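You operate a simulated robot arm through the tools that you are given. There is no shell and no other tool.

The job below is to be done with a simulated two-armed robot. You get a single attempt, and the scene is never put back.

## Task
Tighten the trap pot's three nuts evenly, the white nut first.
Fine: all three to the thin mark before any goes to the thick mark.

The check looks at the end state, three seconds after you hand in, the way a careful person would. Anything else that was tipped, shoved, dropped, spilled or broken makes it a failure.

## Robot
Two 7-joint arms with fingered hands on one trunk that stands fixed in place. Base frame: the origin is at the foot of the trunk, x ahead of it, y to its left, z up. Readings come in cm, degrees, newtons and seconds.
The left shoulder is at [7, 14.5, 118.7], the right one opposite. With the tool pointing down near the work surface each hand reaches from about 44 to 80 cm from the base axis, measured 20 degrees to its own side. Payload 3.5 kg a hand.
Tool frame (each hand has its own): the origin (TCP) lies between the finger pads and is the grasp point; the fingertips stand 2.5 cm ahead of it; z points along the fingers, y is the line along which they close. Largest opening 8.8 cm; the body of the gripper starts 2.9 cm behind the TCP. The gripper is a hand of 4 fingers: y runs from the thumb to the fingers, the wrist lies at [-1.3, -9.7, -16.2] in the tool frame, and closing takes about 1.5 s.
Orientation is told as [roll, pitch, yaw] about the base's x, y, z axes, in that order, counted from this pose: with the fingers straight down and the wrist toward the robot, the tool's x, y and z point along [0, 1, 0], [1, 0, 0] and [0, 0, -1] of the base frame.

## Interface
- The arms move only by the tool play_rows. It takes "left_increments", "right_increments" or both (then of equal length, played together; a hand with none holds still); each is a list of rows, each a list of 6 numbers: the shift along the tool's x, y, z in cm, then the turn, a rotation vector about the tool's x, y, z in degrees. In form: [[dx, dy, dz, wx, wy, wz], ...]. A call has 1 to 20 rows; each row shifts and turns the commanded pose from where the row before left it, along the tool's axes as they then stand. "left_fingers" and "right_fingers" are, for a hand that has rows, the closure, from 0 (fully open) to 1 (shut), set as the call begins (left out, the last holds). A row lasts 0.2 s, in which the tool goes at most 5 cm and 8.6 degrees; a call with a longer step from one row to the next is refused whole, and so is a gripper value outside its range. Where a pose cannot be reached the arm comes as near as it can. A force on the tool above 40 N (or 10 N above the force at the start of the call, whichever is more), or a blocked arm, ends the call early, and 0.2 s more pass. Each finger travels about 4.5 cm/s and halts on what it meets, pressing with about 25 N; the grip force reading is that of the motor and also rises with nothing between the fingers. The clock runs only during rows and for 0.2 s after the last one: add rows that do not move to give the fingers time. The reply holds the time, the measured pose of the TCP, the force on the tool along the base axes, the opening and the grip force, in the units named above and with some noise, with the torque about the TCP (base axes, N m) and any sound that the robot's microphone picked up.
- Cameras (640 x 400 px; columns grow to the right, rows downward): "scene" is now at [12.29, 3.34, 152.5]; the picture's right is [0.34, -0.94, 0.00], its down [-0.53, -0.19, -0.83] and it looks along [0.78, 0.28, -0.56] (base axes); focal length 359 px, centre (320, 200). "left" rides on the left gripper at [-6.4, -8.3, -9.8] in its tool frame; the picture's right is [-0.62, -0.37, 0.69], its down [0.71, -0.63, 0.30] and it looks along [0.32, 0.68, 0.65] (tool axes); focal length 265 px, centre (320, 200). "right" rides on the right gripper at [6.4, -8.3, -9.8] in its tool frame; the picture's right is [-0.62, 0.37, -0.69], its down [-0.71, -0.63, 0.30] and it looks along [-0.32, 0.68, 0.65] (tool axes); focal length 265 px, centre (320, 200). There is no depth. A picture from a camera that has moved, and an enlarged one, comes with that camera's place and axes in the base frame and with its lens. The place of the scene camera against the robot may be out by one fixed shift of up to 2.5 cm in any direction.
- snapshot(camera): a new picture of that camera. It takes no simulated time.
- lift_body(by): slides the trunk up (or, below 0, down) by that many cm; the arms and the scene camera ride with it, the base frame stays. It gives what a move gives, with no picture.
- finger_targets(index, middle, ring, thumb_bend, thumb_turn, hand): sets how far each is bent, from 0 (flat) to 1 (curled in); at 0.3 the hand is open as for a grip, at 0.7 the pads meet at the TCP. One left out holds its place. A second passes; each finger stops where it meets its share of the squeeze, and holds until it gets a number again. A gripper value or a shape takes the hand back. It gives what a move gives, with no picture; readings hold the bend of each and the force on the fingers (four entries, about 0 where the hand has none), thumb and palm. thumb_turn goes from beside the hand (0) to across from the fingers (1), as for a grip.
- grasp_type(shape, hand): the hand has 4 fingers and takes this shape, open, in about a second: jaw (thumb against the fingers, like two jaws); tri (thumb and two fingers); tip (a fingertip pinch); poke (one finger out to press); point (the index stretched); flat (the hand flat); cup (the hand cupped); fist (a fist). The gripper value then closes the fingers along that shape, each until it touches; the sizes above hold for jaw. It gives what a move gives, with no picture.
- turn_head(pan, tilt): turns the head with the scene camera to pan (to the left, within 86 degrees either way) and tilt (down, from -29 to 69), counted from straight ahead of the robot. It gives what a move gives.
- zoom(camera, box): a new picture of the part [left, top, right, bottom] of that camera's present view, enlarged. It takes no simulated time.
- close_job(): hands the job in; it is judged then, once.

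Nothing tells you positions but the pictures and the camera data. Unless the task says otherwise, let go and move clear before handing in.

The tools are called after ">>>" as a command line: name --argument value ..., lists and objects as JSON in quotes. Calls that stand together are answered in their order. play_rows: Moves the arms, as the interface text tells. Its arguments: {"type":"object","properties":{"left_increments":{"type":"array"},"left_fingers":{"type":"number"},"right_increments":{"type":"array"},"right_fingers":{"type":"number"}},"required":[]} The other tools are called the same way: lift_body (by) slides the trunk up or down; grasp_type (shape, hand) gives the hand a shape; finger_targets (index, middle, ring, thumb_bend, thumb_turn, hand) moves the fingers one by one; turn_head (pan, tilt) turns the head that bears the scene camera; snapshot (camera) takes a picture; zoom (camera, box) takes an enlarged picture of a part of a camera's view; close_job () hands the job in.

At the start:

```text
time_s: 0.0
left_tcp_pos: [47.46, 29.79, 121.22]
left_orientation: [0.0, 0.0, 0.0]
left_ft_force: [-0.1, 0.1, -0.4]
left_moment: [0.0, 0.0, 0.01]
left_gripper_width: 8.73
left_finger_force: 0.1
left_shape: jaw
left_bend: [0.3, 0.3, 0.3, 0.3, 0.98]
left_finger forces: [0.1, 0.0, 0.0, 0.0, 0.0, 0.0]
right_tcp_pos: [45.12, -5.22, 122.28]
right_orientation: [0.0, 0.1, 0.1]
right_ft_force: [-0.9, -0.6, 0.4]
right_moment: [0.0, 0.01, -0.01]
right_gripper_width: 8.74
right_finger_force: 0.0
right_shape: jaw
right_bend: [0.3, 0.3, 0.3, 0.3, 0.98]
right_finger forces: [0.0, 0.1, 0.1, 0.0, 0.1, 0.0]
trunk travel left (down, up): [-75.0, 9.0]
head pan, tilt: [20.2, 34.2]
```

scene: 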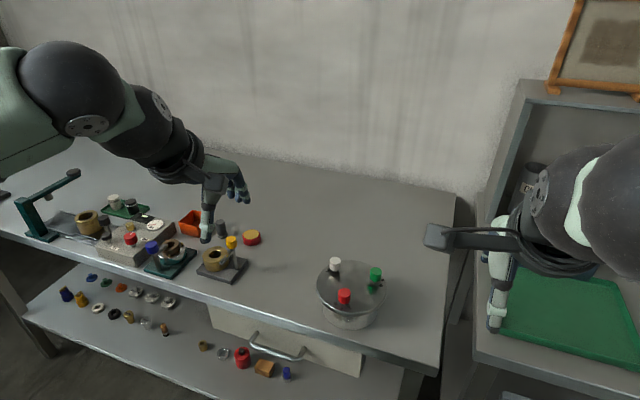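
right: 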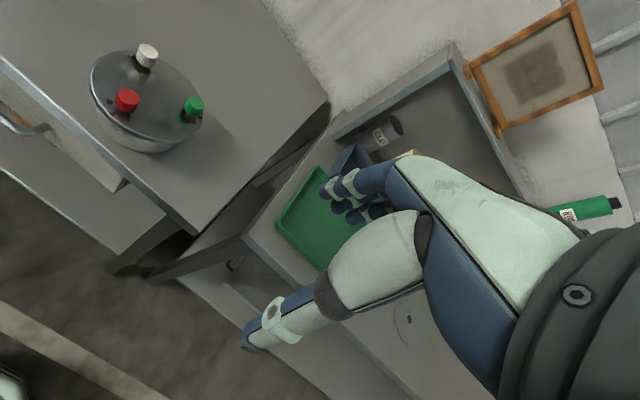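
left: 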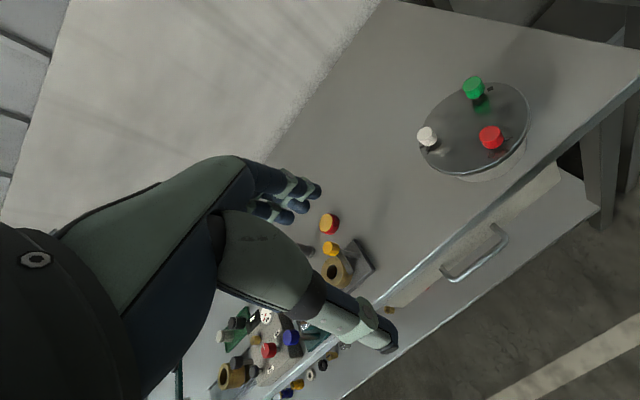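

I see a metal pot with three coloured nuts (white, red, green) on its lid on the bench ahead of the robot. I'll zoom in to read the marks before moving.

>>> zoom --camera "scene" --box '[300, 240, 400, 340]'

>>> zoom --camera "left" --box '[400, 60, 540, 190]'

>>> zoom --camera "right" --box '[80, 30, 220, 160]'

```text
4.00 times, centred on (350, 290) of scene
camera zoom: at [12.29, 3.34, 152.5], right [0.34, -0.94, 0.0], down [-0.53, -0.19, -0.83], along [0.78, 0.28, -0.56], focal length 1438 px, centre (200, -160)
```

zoom: 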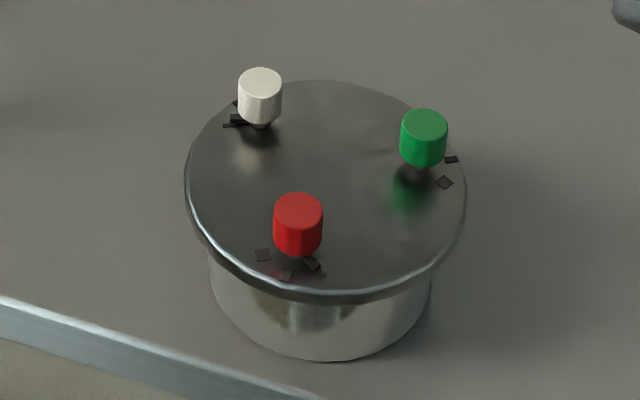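

```text
3.08 times, centred on (470, 125) of left
camera zoom: at [39.08, 23.52, 131.01], right [-0.37, -0.62, -0.69], down [-0.63, 0.71, -0.3], along [0.68, 0.32, -0.65], focal length 817 px, centre (-142, 431)
```

zoom: 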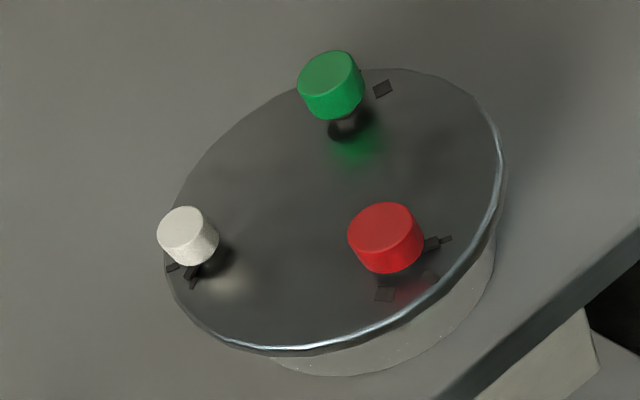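

```text
3.08 times, centred on (150, 95) of right
camera zoom: at [36.97, 1.05, 132.27], right [0.37, -0.62, 0.69], down [-0.63, -0.71, -0.3], along [0.68, -0.32, -0.65], focal length 817 px, centre (843, 523)
```

zoom: 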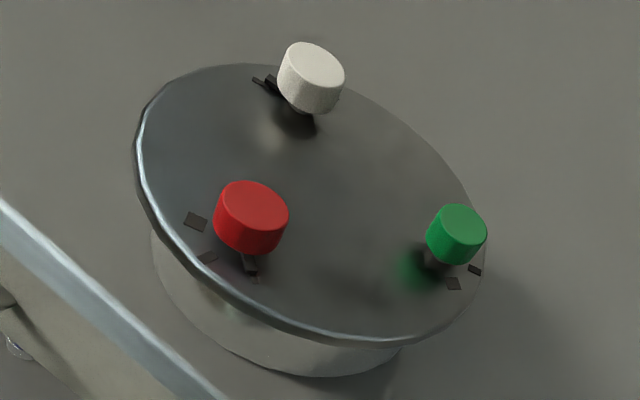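

The pot lid centre comes out near (62.7, 14.8, 95) by triangulation. I'll zoom tighter on each nut for its marks.

>>> zoom --camera "scene" --box '[322, 253, 350, 275]'

>>> zoom --camera "scene" --box '[332, 284, 360, 312]'

>>> zoom --camera "scene" --box '[356, 262, 384, 290]'

>>> zoom --camera "left" --box '[412, 120, 452, 150]'

>>> zoom --camera "right" --box '[130, 38, 160, 68]'

>>> zoom --camera "right" --box '[110, 82, 150, 122]'

>>> zoom --camera "right" --box '[168, 92, 208, 132]'

```text
16.00 times, centred on (336, 264) of scene
camera zoom: at [12.29, 3.34, 152.5], right [0.34, -0.94, 0.0], down [-0.53, -0.19, -0.83], along [0.78, 0.28, -0.56], focal length 5750 px, centre (64, -824)
```

zoom: 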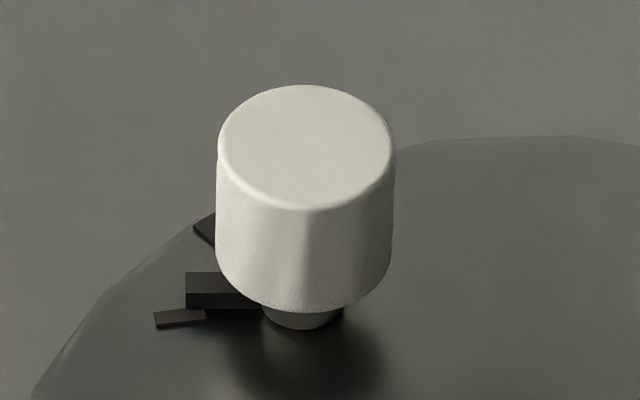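

```text
14.29 times, centred on (346, 298) of scene
camera zoom: at [12.29, 3.34, 152.5], right [0.34, -0.94, 0.0], down [-0.53, -0.19, -0.83], along [0.78, 0.28, -0.56], focal length 5134 px, centre (-51, -1200)
```

zoom: 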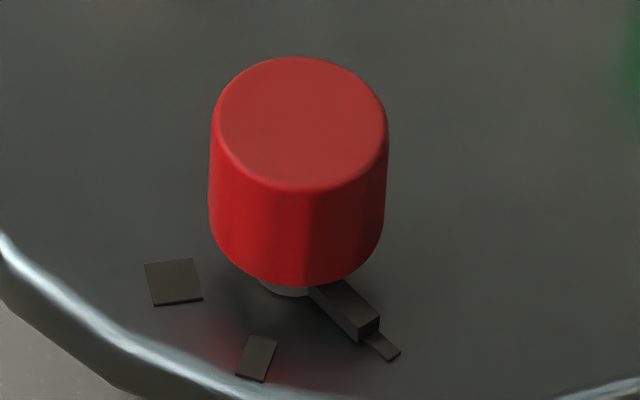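

```text
14.29 times, centred on (370, 276) of scene
camera zoom: at [12.29, 3.34, 152.5], right [0.34, -0.94, 0.0], down [-0.53, -0.19, -0.83], along [0.78, 0.28, -0.56], focal length 5134 px, centre (-394, -886)
```

zoom: 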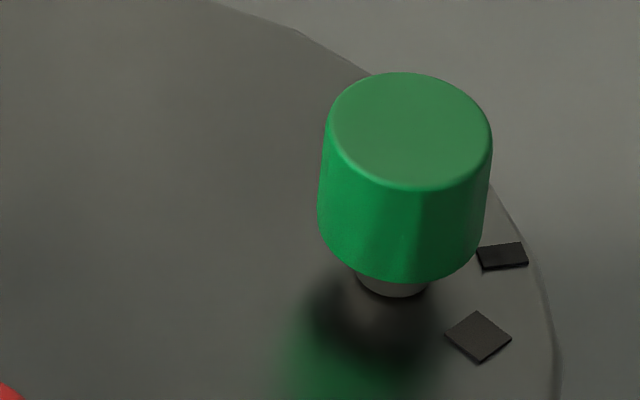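

```text
13.33 times, centred on (432, 135) of left
camera zoom: at [39.08, 23.52, 131.01], right [-0.37, -0.62, -0.69], down [-0.63, 0.71, -0.3], along [0.68, 0.32, -0.65], focal length 3539 px, centre (-1173, 1067)
```

zoom: 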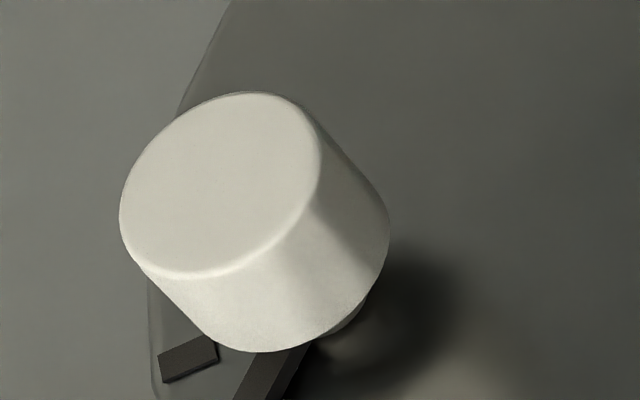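

```text
13.33 times, centred on (145, 53) of right
camera zoom: at [36.97, 1.05, 132.27], right [0.37, -0.62, 0.69], down [-0.63, -0.71, -0.3], along [0.68, -0.32, -0.65], focal length 3539 px, centre (2653, 2160)
```

zoom: 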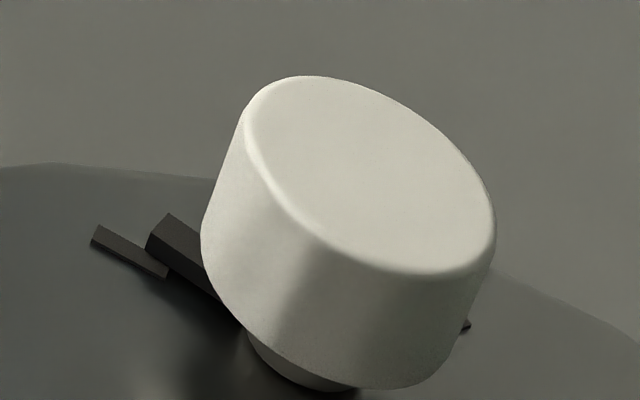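

```text
10.00 times, centred on (130, 102) of right
camera zoom: at [36.97, 1.05, 132.27], right [0.37, -0.62, 0.69], down [-0.63, -0.71, -0.3], along [0.68, -0.32, -0.65], focal length 2654 px, centre (2220, 1180)
```

zoom: 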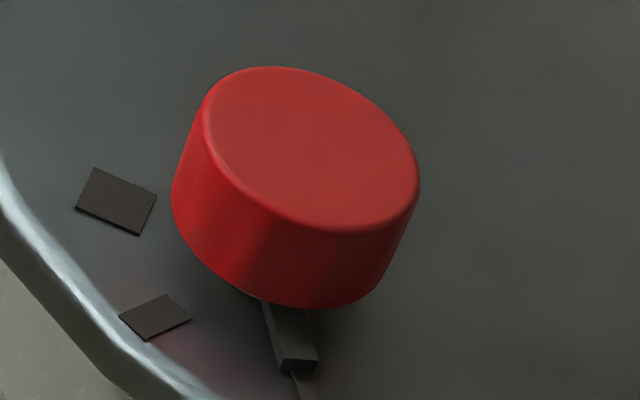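

```text
10.00 times, centred on (188, 112) of right
camera zoom: at [36.97, 1.05, 132.27], right [0.37, -0.62, 0.69], down [-0.63, -0.71, -0.3], along [0.68, -0.32, -0.65], focal length 2654 px, centre (1640, 1080)
```

zoom: 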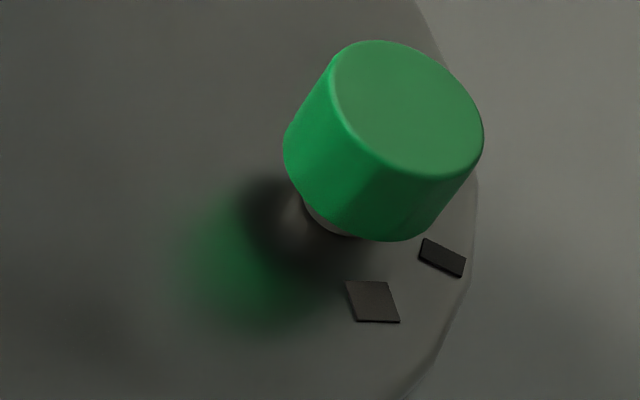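

Each nut seems to carry a raised pointer, with marks of different widths on the lid beside it. I'll take the left hand camera over the pot for a plan view.

>>> play_rows --left_increments '[[0, 0, 0, 6.8, 0, 0], [0, 0, 0, 6.8, 0, 0], [0, 0, 0, 6.8, 0, 0], [0, 0, 0, 6.8, 0, 0], [0, 0, 0, 6.8, 0, 0], [-0.6, 3.6, 0.4, 0, 0, 0], [-0.6, 3.6, 0.4, 0, 0, 0], [-0.6, 3.6, 0.4, 0, 0, 0], [-0.6, 3.6, 0.4, 0, 0, 0], [-0.6, 3.6, 0.4, 0, 0, 0], [-0.6, 3.6, 0.4, 0, 0, 0]]'

>>> snapshot --camera "left"

>>> snapshot --camera "scene"

```text
time_s: 2.4
left_tcp_pos: [64.17, 26.3, 107.18]
left_orientation: [0.1, 34.2, 0.1]
left_ft_force: [0.1, 0.3, -0.1]
left_moment: [0.02, 0.02, 0.04]
left_gripper_width: 8.76
left_finger_force: 0.1
left_shape: jaw
left_bend: [0.3, 0.3, 0.3, 0.3, 0.98]
left_finger forces: [0.0, 0.0, 0.1, 0.0, 0.1, 0.0]
right_tcp_pos: [45.25, -5.16, 122.15]
right_orientation: [0.0, 0.1, 0.0]
right_ft_force: [0.0, -0.4, 0.7]
right_moment: [0.03, -0.01, 0.04]
right_gripper_width: 8.78
right_finger_force: 0.2
right_shape: jaw
right_bend: [0.3, 0.3, 0.3, 0.3, 0.98]
right_finger forces: [0.1, 0.0, 0.0, 0.1, 0.0, 0.0]
trunk travel left (down, up): [-75.0, 9.0]
head pan, tilt: [20.2, 34.2]
```

```text
taken
camera left: at [62.78, 19.91, 119.83], right [-0.69, -0.62, -0.37], down [-0.69, 0.71, 0.1], along [0.2, 0.33, -0.92], focal length 265 px, centre (320, 200)
```

left: 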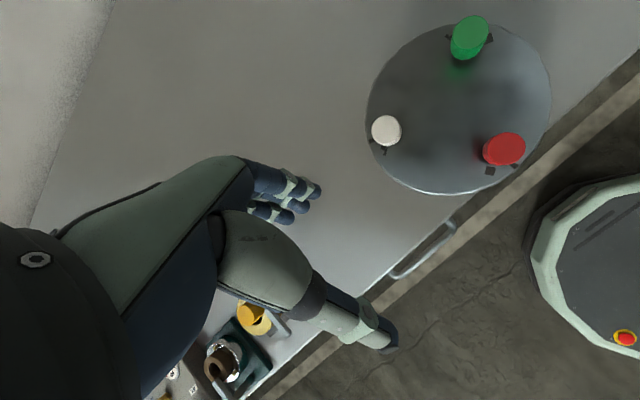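

```text
taken
camera scene: at [12.59, 3.4, 152.47], right [0.34, -0.94, 0.0], down [-0.53, -0.19, -0.83], along [0.77, 0.28, -0.56], focal length 359 px, centre (320, 200)
```

scene: 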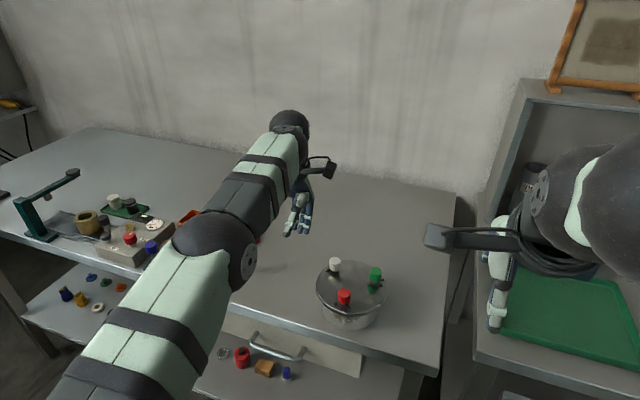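

>>> zoom --camera "left" --box '[350, 0, 560, 200]'

>>> zoom --camera "left" --box '[360, 105, 420, 165]'

>>> zoom --camera "left" --box '[470, 122, 540, 186]'

>>> zoom --camera "left" --box '[435, 5, 505, 75]'

```text
2.00 times, centred on (455, 100) of left
camera zoom: at [62.78, 19.91, 119.83], right [-0.69, -0.62, -0.37], down [-0.69, 0.71, 0.1], along [0.2, 0.33, -0.92], focal length 531 px, centre (50, 400)
```

zoom: 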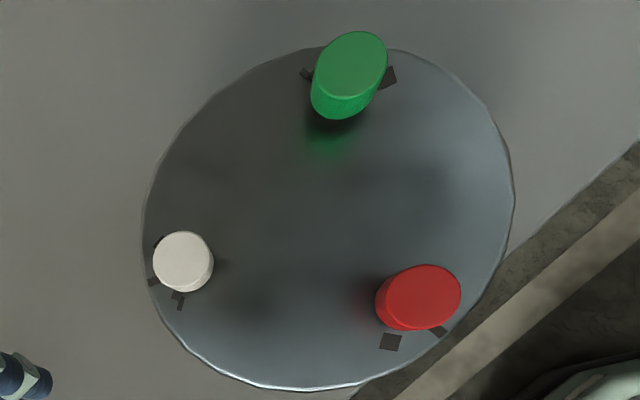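

```text
6.67 times, centred on (390, 135) of left
camera zoom: at [62.78, 19.91, 119.83], right [-0.69, -0.62, -0.37], down [-0.69, 0.71, 0.1], along [0.2, 0.33, -0.92], focal length 1769 px, centre (-147, 633)
```

zoom: 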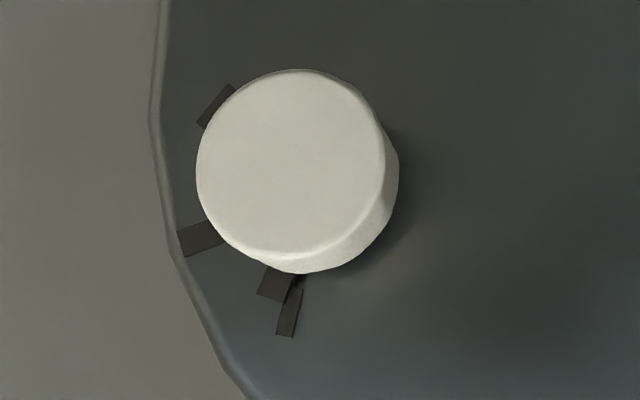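

```text
6.25 times, centred on (505, 154) of left
camera zoom: at [62.78, 19.91, 119.83], right [-0.69, -0.62, -0.37], down [-0.69, 0.71, 0.1], along [0.2, 0.33, -0.92], focal length 1659 px, centre (-836, 488)
```

zoom: 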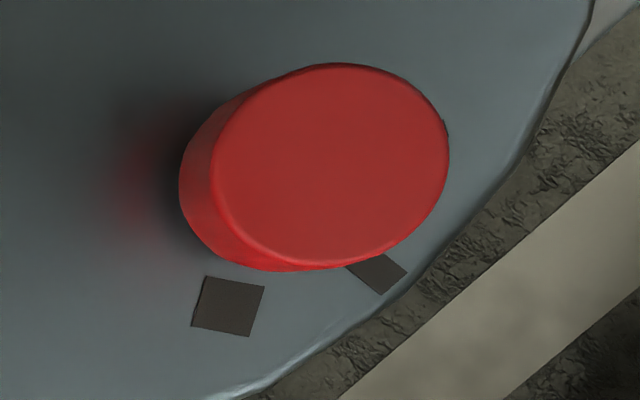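

```text
5.71 times, centred on (470, 40) of left
camera zoom: at [62.78, 19.91, 119.83], right [-0.69, -0.62, -0.37], down [-0.69, 0.71, 0.1], along [0.2, 0.33, -0.92], focal length 1517 px, centre (-537, 1114)
```

zoom: 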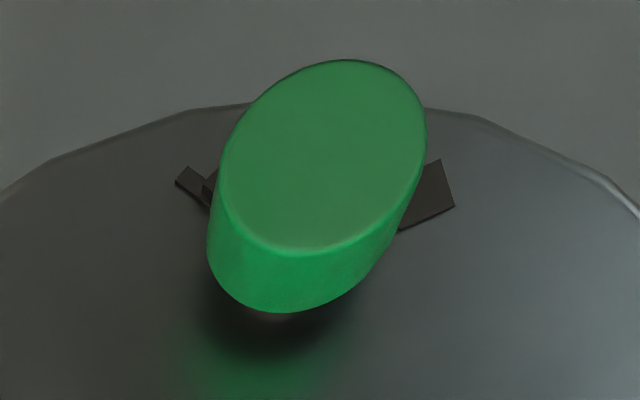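

Each nut has three lid marks about 60° apart: a narrow start tab where the pointer now stands, then a thin mark, then a thick one, going clockwise from above. Triangulation puts the white nut at about (67.7, 19.6), red at (59.9, 15.1) and green at (67.5, 10.6), with tops at about 96.4; next I'll shape the left hand for a three-finger grip and hover over the white nut.

>>> grasp_type --hand "left" --shape "tri"

>>> snapshot --camera "left"

>>> zoom --camera "scene" --box '[240, 140, 360, 260]'

```text
time_s: 3.3
left_tcp_pos: [63.97, 26.31, 107.34]
left_orientation: [0.1, 34.1, -0.1]
left_ft_force: [0.1, -0.1, 0.3]
left_moment: [0.01, 0.01, -0.01]
left_gripper_width: 8.78
left_finger_force: 0.1
left_shape: tri
left_bend: [0.3, 0.3, 0.99, 0.3, 0.98]
left_finger forces: [0.0, 0.0, 0.0, 0.0, 0.1, 0.1]
right_tcp_pos: [44.96, -5.26, 122.5]
right_orientation: [0.0, -0.1, 0.1]
right_ft_force: [0.2, 0.2, 0.3]
right_moment: [-0.02, 0.0, -0.01]
right_gripper_width: 8.75
right_finger_force: 0.1
right_shape: jaw
right_bend: [0.3, 0.3, 0.3, 0.3, 0.98]
right_finger forces: [0.1, 0.0, 0.0, 0.0, 0.0, 0.1]
trunk travel left (down, up): [-75.0, 9.0]
head pan, tilt: [20.2, 34.2]
```

```text
taken
camera left: at [62.49, 19.89, 120.01], right [-0.69, -0.62, -0.37], down [-0.69, 0.71, 0.1], along [0.2, 0.33, -0.92], focal length 265 px, centre (320, 200)
```

left: 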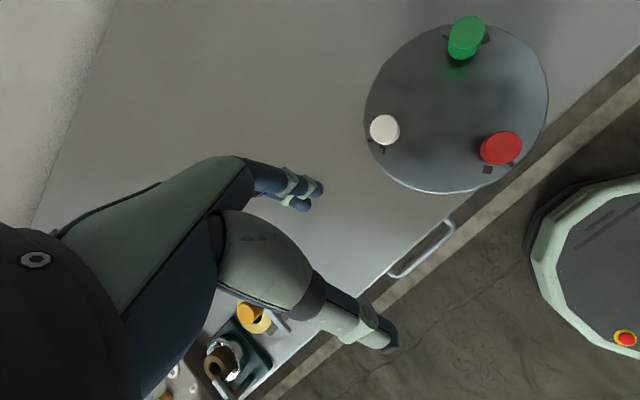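

```text
3.33 times, centred on (300, 200) of scene
camera zoom: at [12.24, 3.31, 152.5], right [0.34, -0.94, 0.0], down [-0.53, -0.19, -0.83], along [0.78, 0.28, -0.56], focal length 1198 px, centre (387, 200)
```

zoom: 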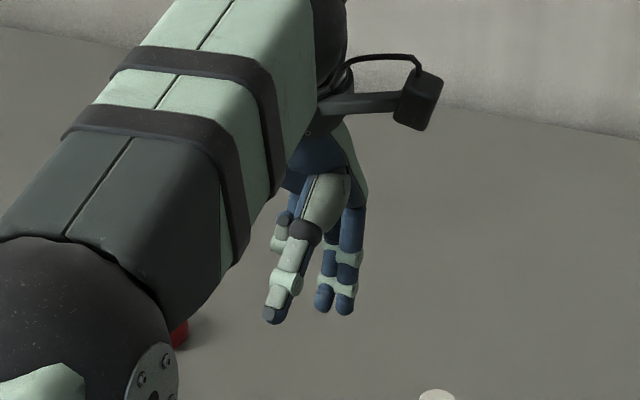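

Before touching anything, I'll close the hand in free air to learn how the tri grip's fingers meet about the TCP.

>>> play_rows --left_increments '[[0, 0, 0, 0, 0, 0], [0, 0, 0, 0, 0, 0], [0, 0, 0, 0, 0, 0], [0, 0, 0, 0, 0, 0], [0, 0, 0, 0, 0, 0], [0, 0, 0, 0, 0, 0], [0, 0, 0, 0, 0, 0]]' --left_fingers 0.7

>>> zoom --camera "left" --box '[220, 140, 420, 360]'

>>> zoom --camera "scene" --box '[270, 170, 340, 250]'

>>> snapshot --camera "right"

```text
time_s: 4.9
left_tcp_pos: [63.91, 26.34, 107.37]
left_orientation: [0.0, 34.1, 0.0]
left_ft_force: [0.1, 0.8, 0.5]
left_moment: [-0.01, 0.02, -0.03]
left_gripper_width: 2.66
left_finger_force: 0.0
left_shape: tri
left_bend: [0.74, 0.53, 0.99, 0.74, 1.0]
left_finger forces: [0.0, 0.1, 0.0, 0.0, 0.1, 0.0]
right_tcp_pos: [45.23, -5.3, 122.16]
right_orientation: [-0.1, 0.0, 0.1]
right_ft_force: [-0.2, 1.0, 0.0]
right_moment: [0.02, 0.0, 0.01]
right_gripper_width: 8.76
right_finger_force: 0.0
right_shape: jaw
right_bend: [0.3, 0.3, 0.3, 0.3, 0.98]
right_finger forces: [0.0, 0.0, 0.0, 0.0, 0.0, 0.1]
trunk travel left (down, up): [-75.0, 9.0]
head pan, tilt: [20.2, 34.2]
```

```text
1.82 times, centred on (320, 250) of left
camera zoom: at [62.55, 19.9, 119.97], right [-0.69, -0.62, -0.37], down [-0.69, 0.71, 0.1], along [0.2, 0.33, -0.92], focal length 483 px, centre (320, 109)
```

zoom: 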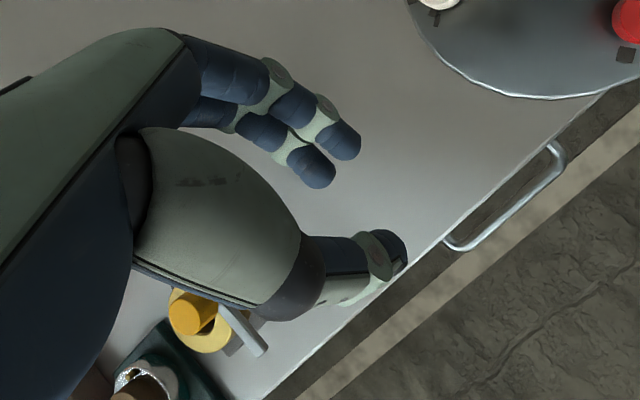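

```text
5.00 times, centred on (305, 210) of scene
camera zoom: at [12.3, 3.33, 152.5], right [0.34, -0.94, 0.0], down [-0.53, -0.19, -0.83], along [0.78, 0.28, -0.56], focal length 1797 px, centre (395, 150)
```

zoom: 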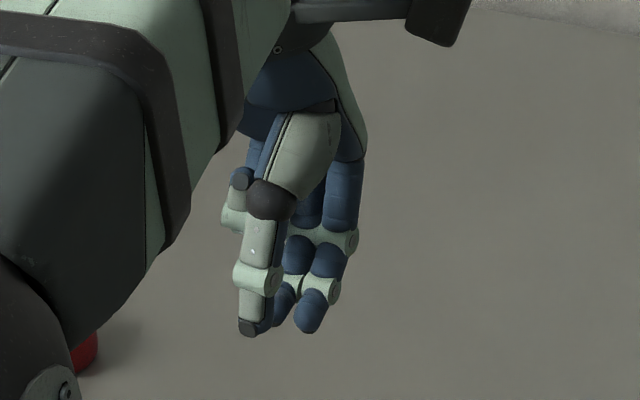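

```text
taken
camera right: at [36.98, 1.04, 132.27], right [0.37, -0.62, 0.69], down [-0.63, -0.71, -0.3], along [0.68, -0.32, -0.65], focal length 265 px, centre (320, 200)
```

right: 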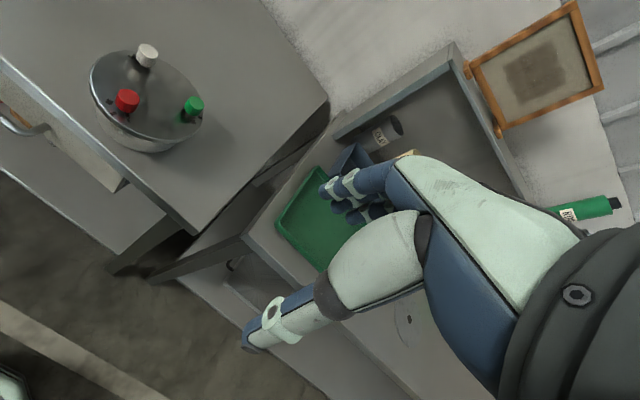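

>>> play_rows --left_increments '[[0, 0, 0, 0, 0, 0], [0, 0, 0, 0, 0, 0], [0, 0, 0, 0, 0, 0], [0, 0, 0, 0, 0, 0], [0, 0, 0, 0, 0, 0]]' --left_fingers 0.8

>>> zoom --camera "left" --box '[220, 140, 420, 360]'

>>> zoom --camera "scene" --box '[270, 170, 340, 250]'

```text
time_s: 6.1
left_tcp_pos: [64.05, 26.29, 107.3]
left_orientation: [0.1, 34.0, 0.0]
left_ft_force: [0.2, -0.4, -0.1]
left_moment: [0.03, 0.0, -0.01]
left_gripper_width: 1.76
left_finger_force: 0.0
left_shape: tri
left_bend: [0.73, 0.58, 0.99, 0.74, 1.0]
left_finger forces: [0.1, 0.1, 0.0, 0.0, 0.1, 0.0]
right_tcp_pos: [45.13, -5.33, 122.35]
right_orientation: [0.1, 0.0, 0.0]
right_ft_force: [-0.3, -0.3, -1.2]
right_moment: [-0.01, 0.04, 0.04]
right_gripper_width: 8.74
right_finger_force: 0.0
right_shape: jaw
right_bend: [0.3, 0.3, 0.3, 0.3, 0.98]
right_finger forces: [0.0, 0.0, 0.1, 0.1, 0.0, 0.0]
trunk travel left (down, up): [-75.0, 9.0]
head pan, tilt: [20.2, 34.2]
```

```text
1.82 times, centred on (320, 250) of left
camera zoom: at [62.55, 19.9, 119.97], right [-0.69, -0.62, -0.37], down [-0.69, 0.71, 0.1], along [0.2, 0.33, -0.92], focal length 483 px, centre (320, 109)
```

zoom: 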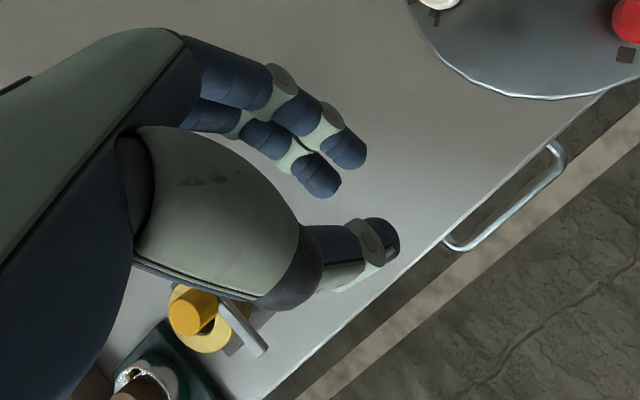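

```text
5.00 times, centred on (305, 210) of scene
camera zoom: at [12.3, 3.33, 152.5], right [0.34, -0.94, 0.0], down [-0.53, -0.19, -0.83], along [0.78, 0.28, -0.56], focal length 1797 px, centre (395, 150)
```

zoom: 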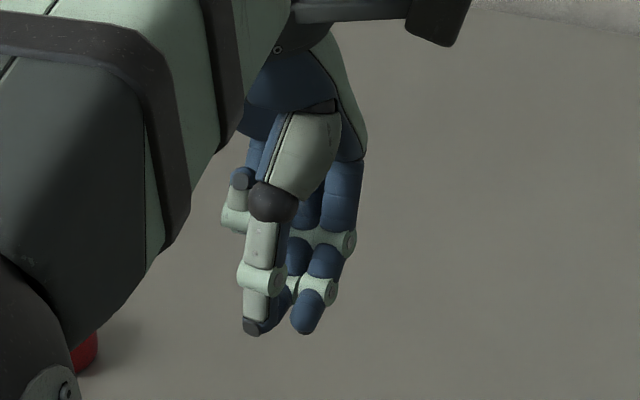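

The tri grip closes evenly about the TCP, and its opening is about 8.8·(1−value). I'll open it to about 5 cm, bring the fingers straight down, yaw +25° and hover over the white nut.

>>> play_rows --left_increments '[[0, 0, 0, -6.8, 0, 0], [0, 0, 0, -6.8, 0, 0], [0, 0, 0, -6.8, 0, 0], [0, 0, 0, -6.8, 0, 0], [0, 0, 0, -6.8, 0, 0], [0, 0, 0, 0, 0, -6.25], [0, 0, 0, 0, 0, -6.25], [0, 0, 0, 0, 0, -6.25], [0, 0, 0, 0, 0, -6.25], [-1.91, 0.13, 1.3, 0, 0, 0], [-1.91, 0.13, 1.3, 0, 0, 0], [-1.91, 0.13, 1.3, 0, 0, 0], [-1.91, 0.13, 1.3, 0, 0, 0], [0, 0, 0, 0, 0, 0]]' --left_fingers 0.42

>>> snapshot --camera "left"

>>> zoom --camera "scene" --box '[270, 210, 410, 330]'

>>> zoom --camera "right" --box '[80, 0, 220, 160]'

```text
time_s: 9.1
left_tcp_pos: [67.7, 19.64, 101.98]
left_orientation: [0.0, 0.0, 24.9]
left_ft_force: [0.1, -0.1, 0.1]
left_moment: [0.0, -0.01, -0.02]
left_gripper_width: 5.09
left_finger_force: 0.1
left_shape: tri
left_bend: [0.74, 0.41, 0.99, 0.66, 1.0]
left_finger forces: [0.0, 0.0, 0.0, 0.0, 0.0, 0.0]
right_tcp_pos: [45.05, -5.2, 122.33]
right_orientation: [0.1, 0.0, 0.0]
right_ft_force: [0.0, 0.0, 0.5]
right_moment: [0.02, -0.01, 0.01]
right_gripper_width: 8.77
right_finger_force: 0.0
right_shape: jaw
right_bend: [0.3, 0.3, 0.3, 0.3, 0.98]
right_finger forces: [0.0, 0.0, 0.1, 0.0, 0.0, 0.1]
trunk travel left (down, up): [-75.0, 9.0]
head pan, tilt: [20.2, 34.2]
```

```text
taken
camera left: at [62.84, 10.29, 111.74], right [-0.07, -0.72, -0.69], down [-0.87, 0.38, -0.3], along [0.48, 0.58, -0.65], focal length 265 px, centre (320, 200)
```

left: 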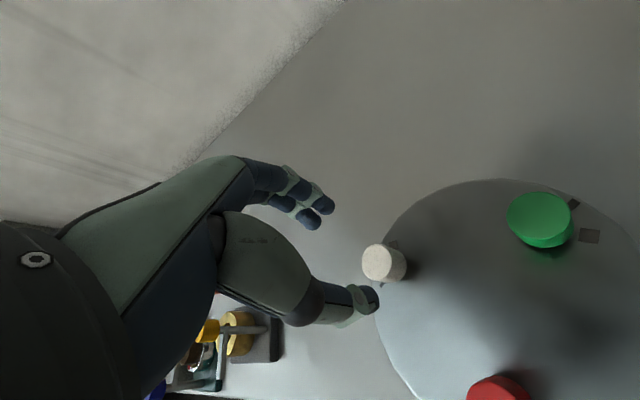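

```text
3.33 times, centred on (340, 270) of scene
camera zoom: at [12.25, 3.38, 152.5], right [0.34, -0.94, 0.0], down [-0.53, -0.19, -0.83], along [0.78, 0.28, -0.56], focal length 1198 px, centre (253, -33)
```

zoom: 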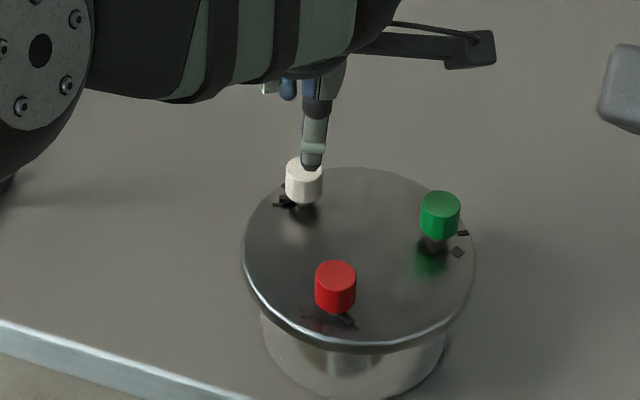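

```text
2.50 times, centred on (150, 80) of right
camera zoom: at [36.94, 1.08, 132.28], right [0.37, -0.62, 0.69], down [-0.63, -0.71, -0.3], along [0.68, -0.32, -0.65], focal length 664 px, centre (745, 500)
```

zoom: 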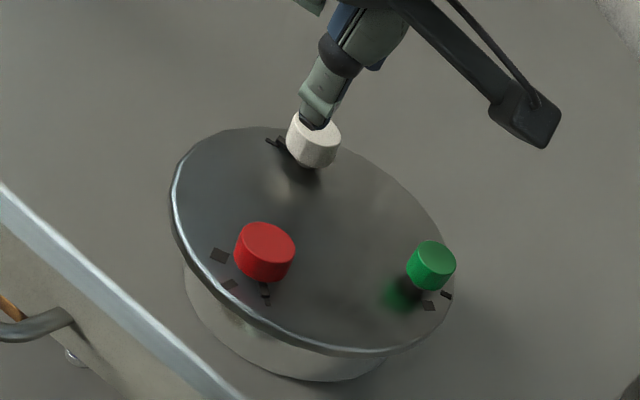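

>>> zoom --camera "left" --box '[340, 220, 420, 300]'

>>> zoom --camera "left" --box '[460, 350, 540, 400]'

>>> zoom --camera "left" --box '[500, 180, 580, 260]'

```text
5.00 times, centred on (380, 260) of left
camera zoom: at [62.84, 10.29, 111.74], right [-0.07, -0.72, -0.69], down [-0.87, 0.38, -0.3], along [0.48, 0.58, -0.65], focal length 1327 px, centre (20, -100)
```

zoom: 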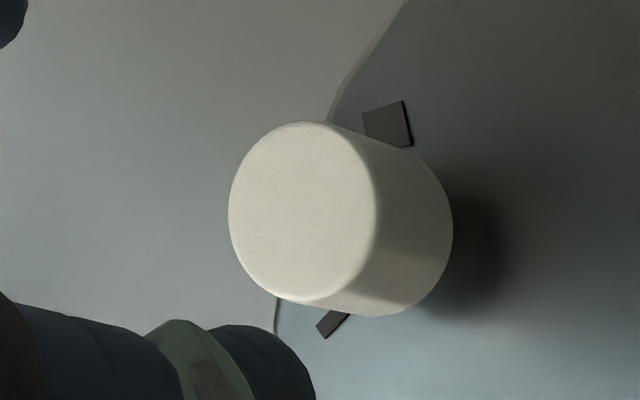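

```text
8.00 times, centred on (500, 375) of left
camera zoom: at [62.84, 10.29, 111.74], right [-0.07, -0.72, -0.69], down [-0.87, 0.38, -0.3], along [0.48, 0.58, -0.65], focal length 2123 px, centre (-1120, -1200)
```

zoom: 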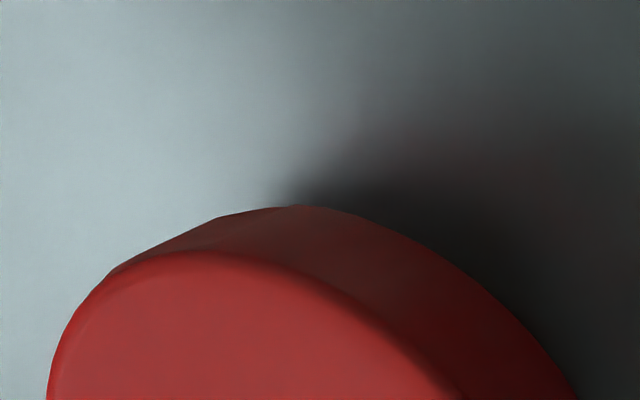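

```text
5.00 times, centred on (540, 220) of left
camera zoom: at [62.84, 10.29, 111.74], right [-0.07, -0.72, -0.69], down [-0.87, 0.38, -0.3], along [0.48, 0.58, -0.65], focal length 1327 px, centre (-780, 100)
```

zoom: 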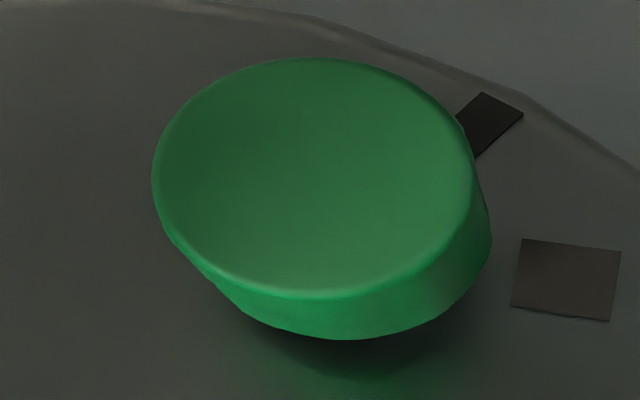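

The refined white nut centre is (67.6, 19.65), with its top at 96.0 and its bottom at about 94.1; the lid is at about 93. I'll descend so the fingertips stop at about 93.9.

>>> play_rows --left_increments '[[0.04, -0.09, 1.4, 0, 0, 0], [0, 0, 1.4, 0, 0, 0], [0, 0, 1.4, 0, 0, 0], [0, 0, 0.7, 0, 0, 0], [0, 0, 0.6, 0, 0, 0], [0, 0, 0, 0, 0, 0]]'

>>> snapshot --camera "left"

>>> zoom --camera "scene" --box '[300, 230, 400, 310]'

>>> zoom --camera "right" --box '[100, 10, 200, 90]'

```text
time_s: 10.5
left_tcp_pos: [67.74, 19.58, 96.54]
left_orientation: [0.0, -0.1, 25.1]
left_ft_force: [-0.3, 0.1, 0.8]
left_moment: [-0.01, 0.02, -0.02]
left_gripper_width: 5.06
left_finger_force: 0.0
left_shape: tri
left_bend: [0.74, 0.41, 0.99, 0.66, 1.0]
left_finger forces: [0.0, 0.0, 0.0, 0.1, 0.1, 0.0]
right_tcp_pos: [45.15, -5.34, 122.36]
right_orientation: [-0.1, 0.0, -0.1]
right_ft_force: [0.6, 0.8, 0.8]
right_moment: [-0.01, 0.02, 0.02]
right_gripper_width: 8.73
right_finger_force: 0.0
right_shape: jaw
right_bend: [0.3, 0.3, 0.3, 0.3, 0.98]
right_finger forces: [0.0, 0.0, 0.0, 0.1, 0.0, 0.1]
trunk travel left (down, up): [-75.0, 9.0]
head pan, tilt: [20.2, 34.2]
```

```text
taken
camera left: at [62.76, 10.24, 106.2], right [-0.07, -0.72, -0.69], down [-0.87, 0.38, -0.3], along [0.48, 0.58, -0.65], focal length 265 px, centre (320, 200)
```

left: 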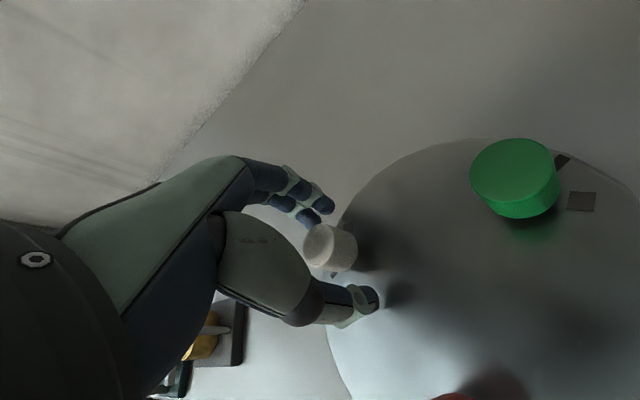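

```text
5.00 times, centred on (350, 270) of scene
camera zoom: at [12.29, 3.33, 152.5], right [0.34, -0.94, 0.0], down [-0.53, -0.19, -0.83], along [0.78, 0.28, -0.56], focal length 1797 px, centre (170, -150)
```

zoom: 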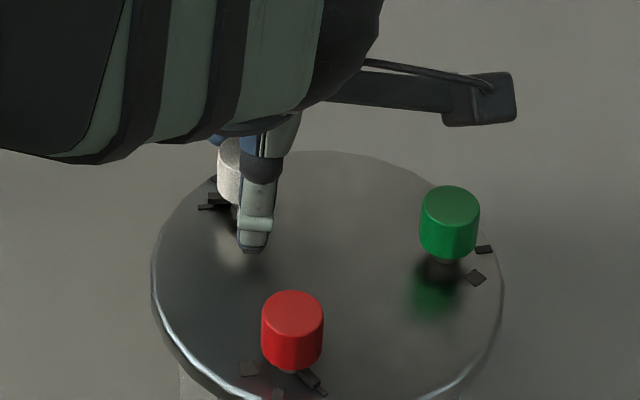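

```text
5.00 times, centred on (150, 50) of right
camera zoom: at [36.97, 1.04, 132.27], right [0.37, -0.62, 0.69], down [-0.63, -0.71, -0.3], along [0.68, -0.32, -0.65], focal length 1327 px, centre (1170, 950)
```

zoom: 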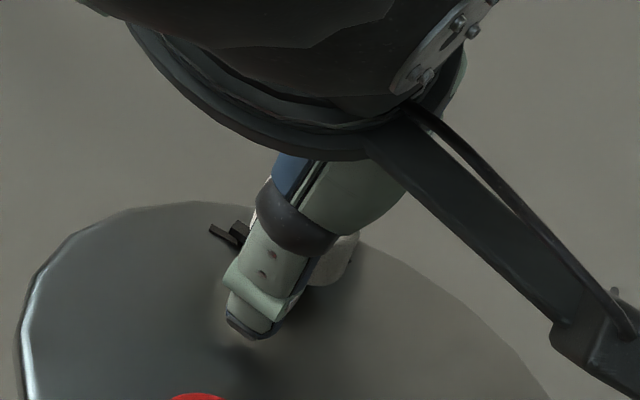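

The nut sits on the hand's axis between thumb and fingers. I'll close in small steps and watch the finger forces.

>>> play_rows --left_increments '[[0, 0, 0, 0, 0, 0], [0, 0, 0, 0, 0, 0], [0, 0, 0, 0, 0, 0], [0, 0, 0, 0, 0, 0]]' --left_fingers 0.68

>>> zoom --camera "left" --box '[270, 180, 410, 320]'

>>> play_rows --left_increments '[[0, 0, 0, 0, 0, 0], [0, 0, 0, 0, 0, 0]]' --left_fingers 0.72

>>> zoom --camera "left" --box '[270, 180, 410, 320]'

```text
time_s: 11.5
left_tcp_pos: [67.64, 19.61, 96.5]
left_orientation: [0.0, 0.0, 25.0]
left_ft_force: [-0.2, -0.9, 0.1]
left_moment: [-0.04, 0.01, 0.0]
left_gripper_width: 2.85
left_finger_force: 0.0
left_shape: tri
left_bend: [0.74, 0.52, 0.99, 0.73, 1.0]
left_finger forces: [0.0, 0.0, 0.0, 0.0, 0.1, 0.0]
right_tcp_pos: [45.09, -5.27, 122.32]
right_orientation: [-0.1, 0.0, 0.1]
right_ft_force: [0.0, 0.2, 0.0]
right_moment: [0.02, -0.01, -0.01]
right_gripper_width: 8.8
right_finger_force: 0.1
right_shape: jaw
right_bend: [0.3, 0.3, 0.3, 0.3, 0.98]
right_finger forces: [0.0, 0.0, 0.1, 0.1, 0.1, 0.0]
trunk travel left (down, up): [-75.0, 9.0]
head pan, tilt: [20.2, 34.2]
```

```text
2.86 times, centred on (340, 250) of left
camera zoom: at [62.76, 10.25, 106.2], right [-0.07, -0.72, -0.69], down [-0.87, 0.38, -0.3], along [0.48, 0.58, -0.65], focal length 758 px, centre (263, 57)
```

zoom: 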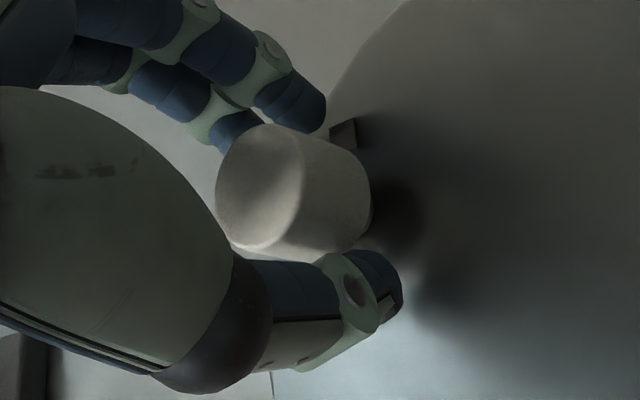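

```text
time_s: 12.1
left_tcp_pos: [67.65, 19.57, 96.53]
left_orientation: [-0.1, 0.1, 25.0]
left_ft_force: [0.1, 0.0, 0.5]
left_moment: [0.01, 0.02, -0.02]
left_gripper_width: 2.48
left_finger_force: 0.0
left_shape: tri
left_bend: [0.74, 0.54, 0.99, 0.74, 1.0]
left_finger forces: [0.0, 0.1, 0.1, 0.1, 0.0, 0.0]
right_tcp_pos: [45.07, -5.3, 122.4]
right_orientation: [0.0, 0.0, -0.1]
right_ft_force: [-0.1, 0.6, -0.3]
right_moment: [-0.03, -0.02, 0.0]
right_gripper_width: 8.76
right_finger_force: 0.2
right_shape: jaw
right_bend: [0.3, 0.3, 0.3, 0.3, 0.98]
right_finger forces: [0.0, 0.0, 0.0, 0.0, 0.0, 0.0]
trunk travel left (down, up): [-75.0, 9.0]
head pan, tilt: [20.2, 34.2]
```

```text
2.86 times, centred on (340, 250) of left
camera zoom: at [62.76, 10.25, 106.2], right [-0.07, -0.72, -0.69], down [-0.87, 0.38, -0.3], along [0.48, 0.58, -0.65], focal length 758 px, centre (263, 57)
```

zoom: 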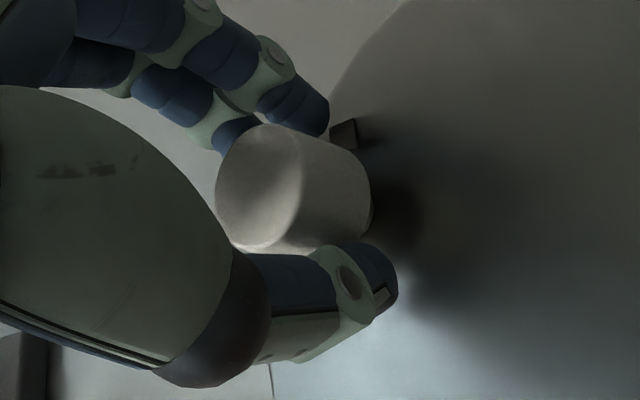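

>>> play_rows --left_increments '[[0, 0, 0, 0, 0, 0], [0, 0, 0, 0, 0, 0]]' --left_fingers 0.76

>>> zoom --camera "left" --box '[270, 180, 410, 320]'

```text
time_s: 12.7
left_tcp_pos: [67.57, 19.65, 96.32]
left_orientation: [0.0, 0.0, 25.1]
left_ft_force: [-1.2, -0.4, -0.9]
left_moment: [0.01, 0.02, 0.0]
left_gripper_width: 2.15
left_finger_force: 0.1
left_shape: tri
left_bend: [0.74, 0.56, 0.99, 0.74, 1.0]
left_finger forces: [0.1, 0.0, 0.0, 0.0, 0.6, 0.1]
right_tcp_pos: [45.22, -5.28, 122.32]
right_orientation: [0.0, 0.0, -0.1]
right_ft_force: [0.8, -0.8, 0.7]
right_moment: [-0.01, 0.0, 0.01]
right_gripper_width: 8.76
right_finger_force: 0.2
right_shape: jaw
right_bend: [0.3, 0.3, 0.3, 0.3, 0.98]
right_finger forces: [0.1, 0.1, 0.1, 0.1, 0.0, 0.1]
trunk travel left (down, up): [-75.0, 9.0]
head pan, tilt: [20.2, 34.2]
```

```text
2.86 times, centred on (340, 250) of left
camera zoom: at [62.75, 10.24, 106.2], right [-0.07, -0.72, -0.69], down [-0.87, 0.38, -0.3], along [0.48, 0.58, -0.65], focal length 758 px, centre (263, 57)
```

zoom: 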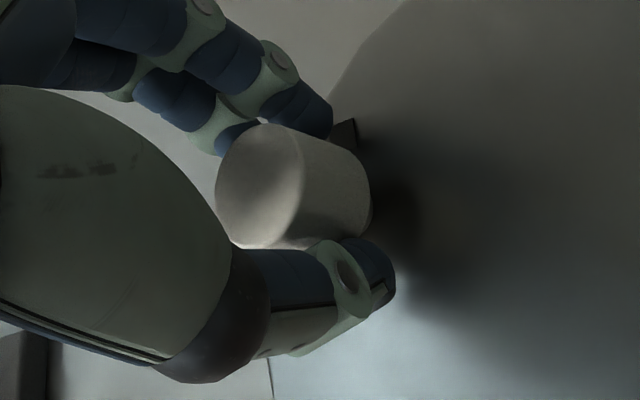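

The thumb just touched first at 0.6 N, so I'll shift the hand 0.15 cm back along its closing line and close a bit more.

>>> play_rows --left_increments '[[0, -0.15, 0, 0, 0, 0], [0, 0, 0, 0, 0, 0]]' --left_fingers 0.79

>>> zoom --camera "left" --box '[270, 180, 410, 320]'

```text
time_s: 13.3
left_tcp_pos: [67.65, 19.54, 96.51]
left_orientation: [-0.1, 0.0, 25.0]
left_ft_force: [1.4, 0.4, -0.5]
left_moment: [0.04, -0.01, 0.04]
left_gripper_width: 1.88
left_finger_force: 0.0
left_shape: tri
left_bend: [0.73, 0.58, 0.99, 0.74, 1.0]
left_finger forces: [0.6, 0.7, 0.0, 0.0, 0.7, 0.0]
right_tcp_pos: [45.12, -5.23, 122.31]
right_orientation: [0.0, 0.1, 0.0]
right_ft_force: [0.2, -0.1, -0.3]
right_moment: [0.0, 0.0, 0.0]
right_gripper_width: 8.74
right_finger_force: 0.0
right_shape: jaw
right_bend: [0.3, 0.3, 0.3, 0.3, 0.98]
right_finger forces: [0.0, 0.1, 0.0, 0.0, 0.1, 0.1]
trunk travel left (down, up): [-75.0, 9.0]
head pan, tilt: [20.2, 34.2]
```

```text
2.86 times, centred on (340, 250) of left
camera zoom: at [62.63, 10.2, 106.21], right [-0.07, -0.72, -0.69], down [-0.87, 0.38, -0.3], along [0.48, 0.58, -0.65], focal length 758 px, centre (263, 57)
```

zoom: 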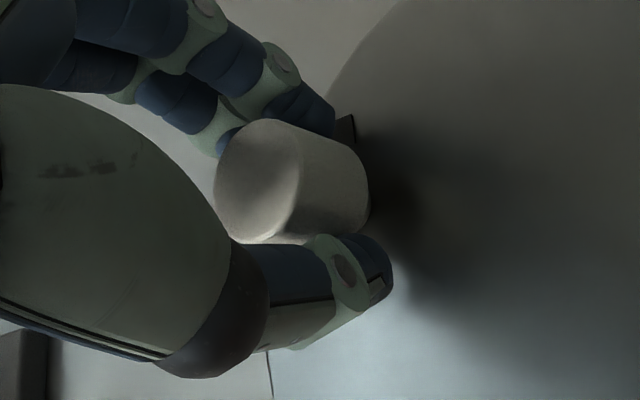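

All three digits now touch evenly at about 0.6 N each. I'll squeeze harder and check that the forces stay balanced.

>>> play_rows --left_increments '[[0, 0, 0, 0, 0, 0], [0, 0, 0, 0, 0, 0]]' --left_fingers 0.84

>>> play_rows --left_increments '[[0, 0, 0, 0, 0, 0], [0, 0, 0, 0, 0, 0]]' --left_fingers 1.0

>>> zoom --camera "left" --box '[270, 180, 410, 320]'

>>> zoom --camera "scene" --box '[300, 240, 400, 340]'

```text
time_s: 13.9
left_tcp_pos: [67.5, 19.45, 96.39]
left_orientation: [0.0, -0.1, 25.0]
left_ft_force: [0.4, -0.2, -0.9]
left_moment: [0.01, 0.0, -0.02]
left_gripper_width: 1.65
left_finger_force: 24.9
left_shape: tri
left_bend: [0.73, 0.6, 1.0, 0.75, 1.0]
left_finger forces: [11.3, 10.5, 0.0, 0.0, 22.3, 0.1]
right_tcp_pos: [45.06, -5.25, 122.41]
right_orientation: [0.0, 0.0, -0.1]
right_ft_force: [-0.5, -0.2, 0.3]
right_moment: [-0.03, 0.03, -0.04]
right_gripper_width: 8.74
right_finger_force: 0.0
right_shape: jaw
right_bend: [0.3, 0.3, 0.3, 0.3, 0.98]
right_finger forces: [0.0, 0.0, 0.0, 0.1, 0.0, 0.0]
trunk travel left (down, up): [-75.0, 9.0]
head pan, tilt: [20.2, 34.2]
```

```text
time_s: 14.5
left_tcp_pos: [67.42, 19.45, 96.56]
left_orientation: [0.0, 0.0, 25.0]
left_ft_force: [-1.1, 0.2, -1.6]
left_moment: [0.03, 0.03, 0.0]
left_gripper_width: 1.65
left_finger_force: 25.0
left_shape: tri
left_bend: [0.73, 0.6, 1.0, 0.74, 1.0]
left_finger forces: [11.3, 10.3, 0.1, 0.0, 22.4, 0.0]
right_tcp_pos: [45.11, -5.31, 122.26]
right_orientation: [0.0, 0.0, 0.0]
right_ft_force: [-0.1, -0.1, -0.1]
right_moment: [0.0, -0.01, -0.01]
right_gripper_width: 8.74
right_finger_force: 0.1
right_shape: jaw
right_bend: [0.3, 0.3, 0.3, 0.3, 0.98]
right_finger forces: [0.0, 0.0, 0.0, 0.1, 0.0, 0.0]
trunk travel left (down, up): [-75.0, 9.0]
head pan, tilt: [20.2, 34.2]
```

```text
2.86 times, centred on (340, 250) of left
camera zoom: at [62.61, 10.19, 106.19], right [-0.07, -0.72, -0.69], down [-0.87, 0.38, -0.3], along [0.48, 0.58, -0.65], focal length 758 px, centre (263, 57)
```

zoom: 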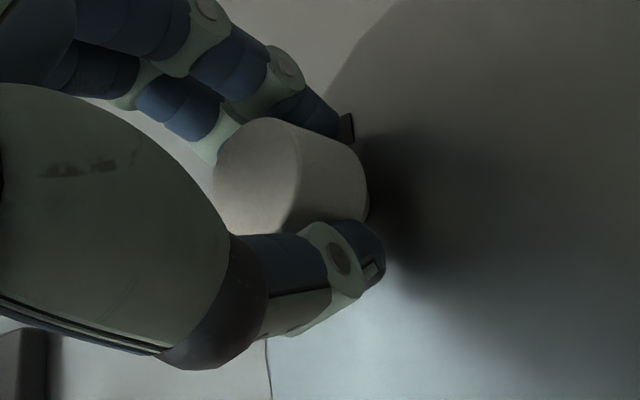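

```text
4.00 times, centred on (350, 290) of scene
camera zoom: at [12.3, 3.33, 152.5], right [0.34, -0.94, 0.0], down [-0.53, -0.19, -0.83], along [0.78, 0.28, -0.56], focal length 1438 px, centre (200, -160)
```

zoom: 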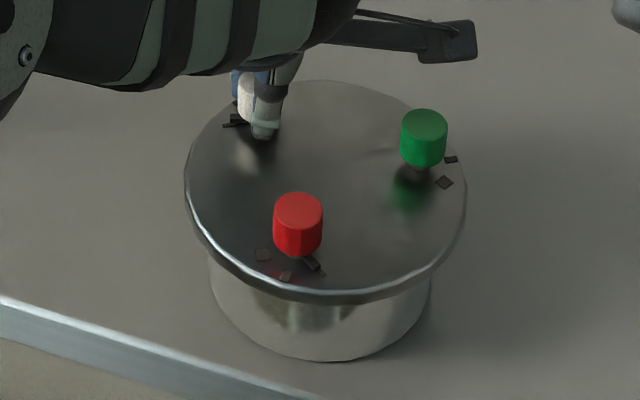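

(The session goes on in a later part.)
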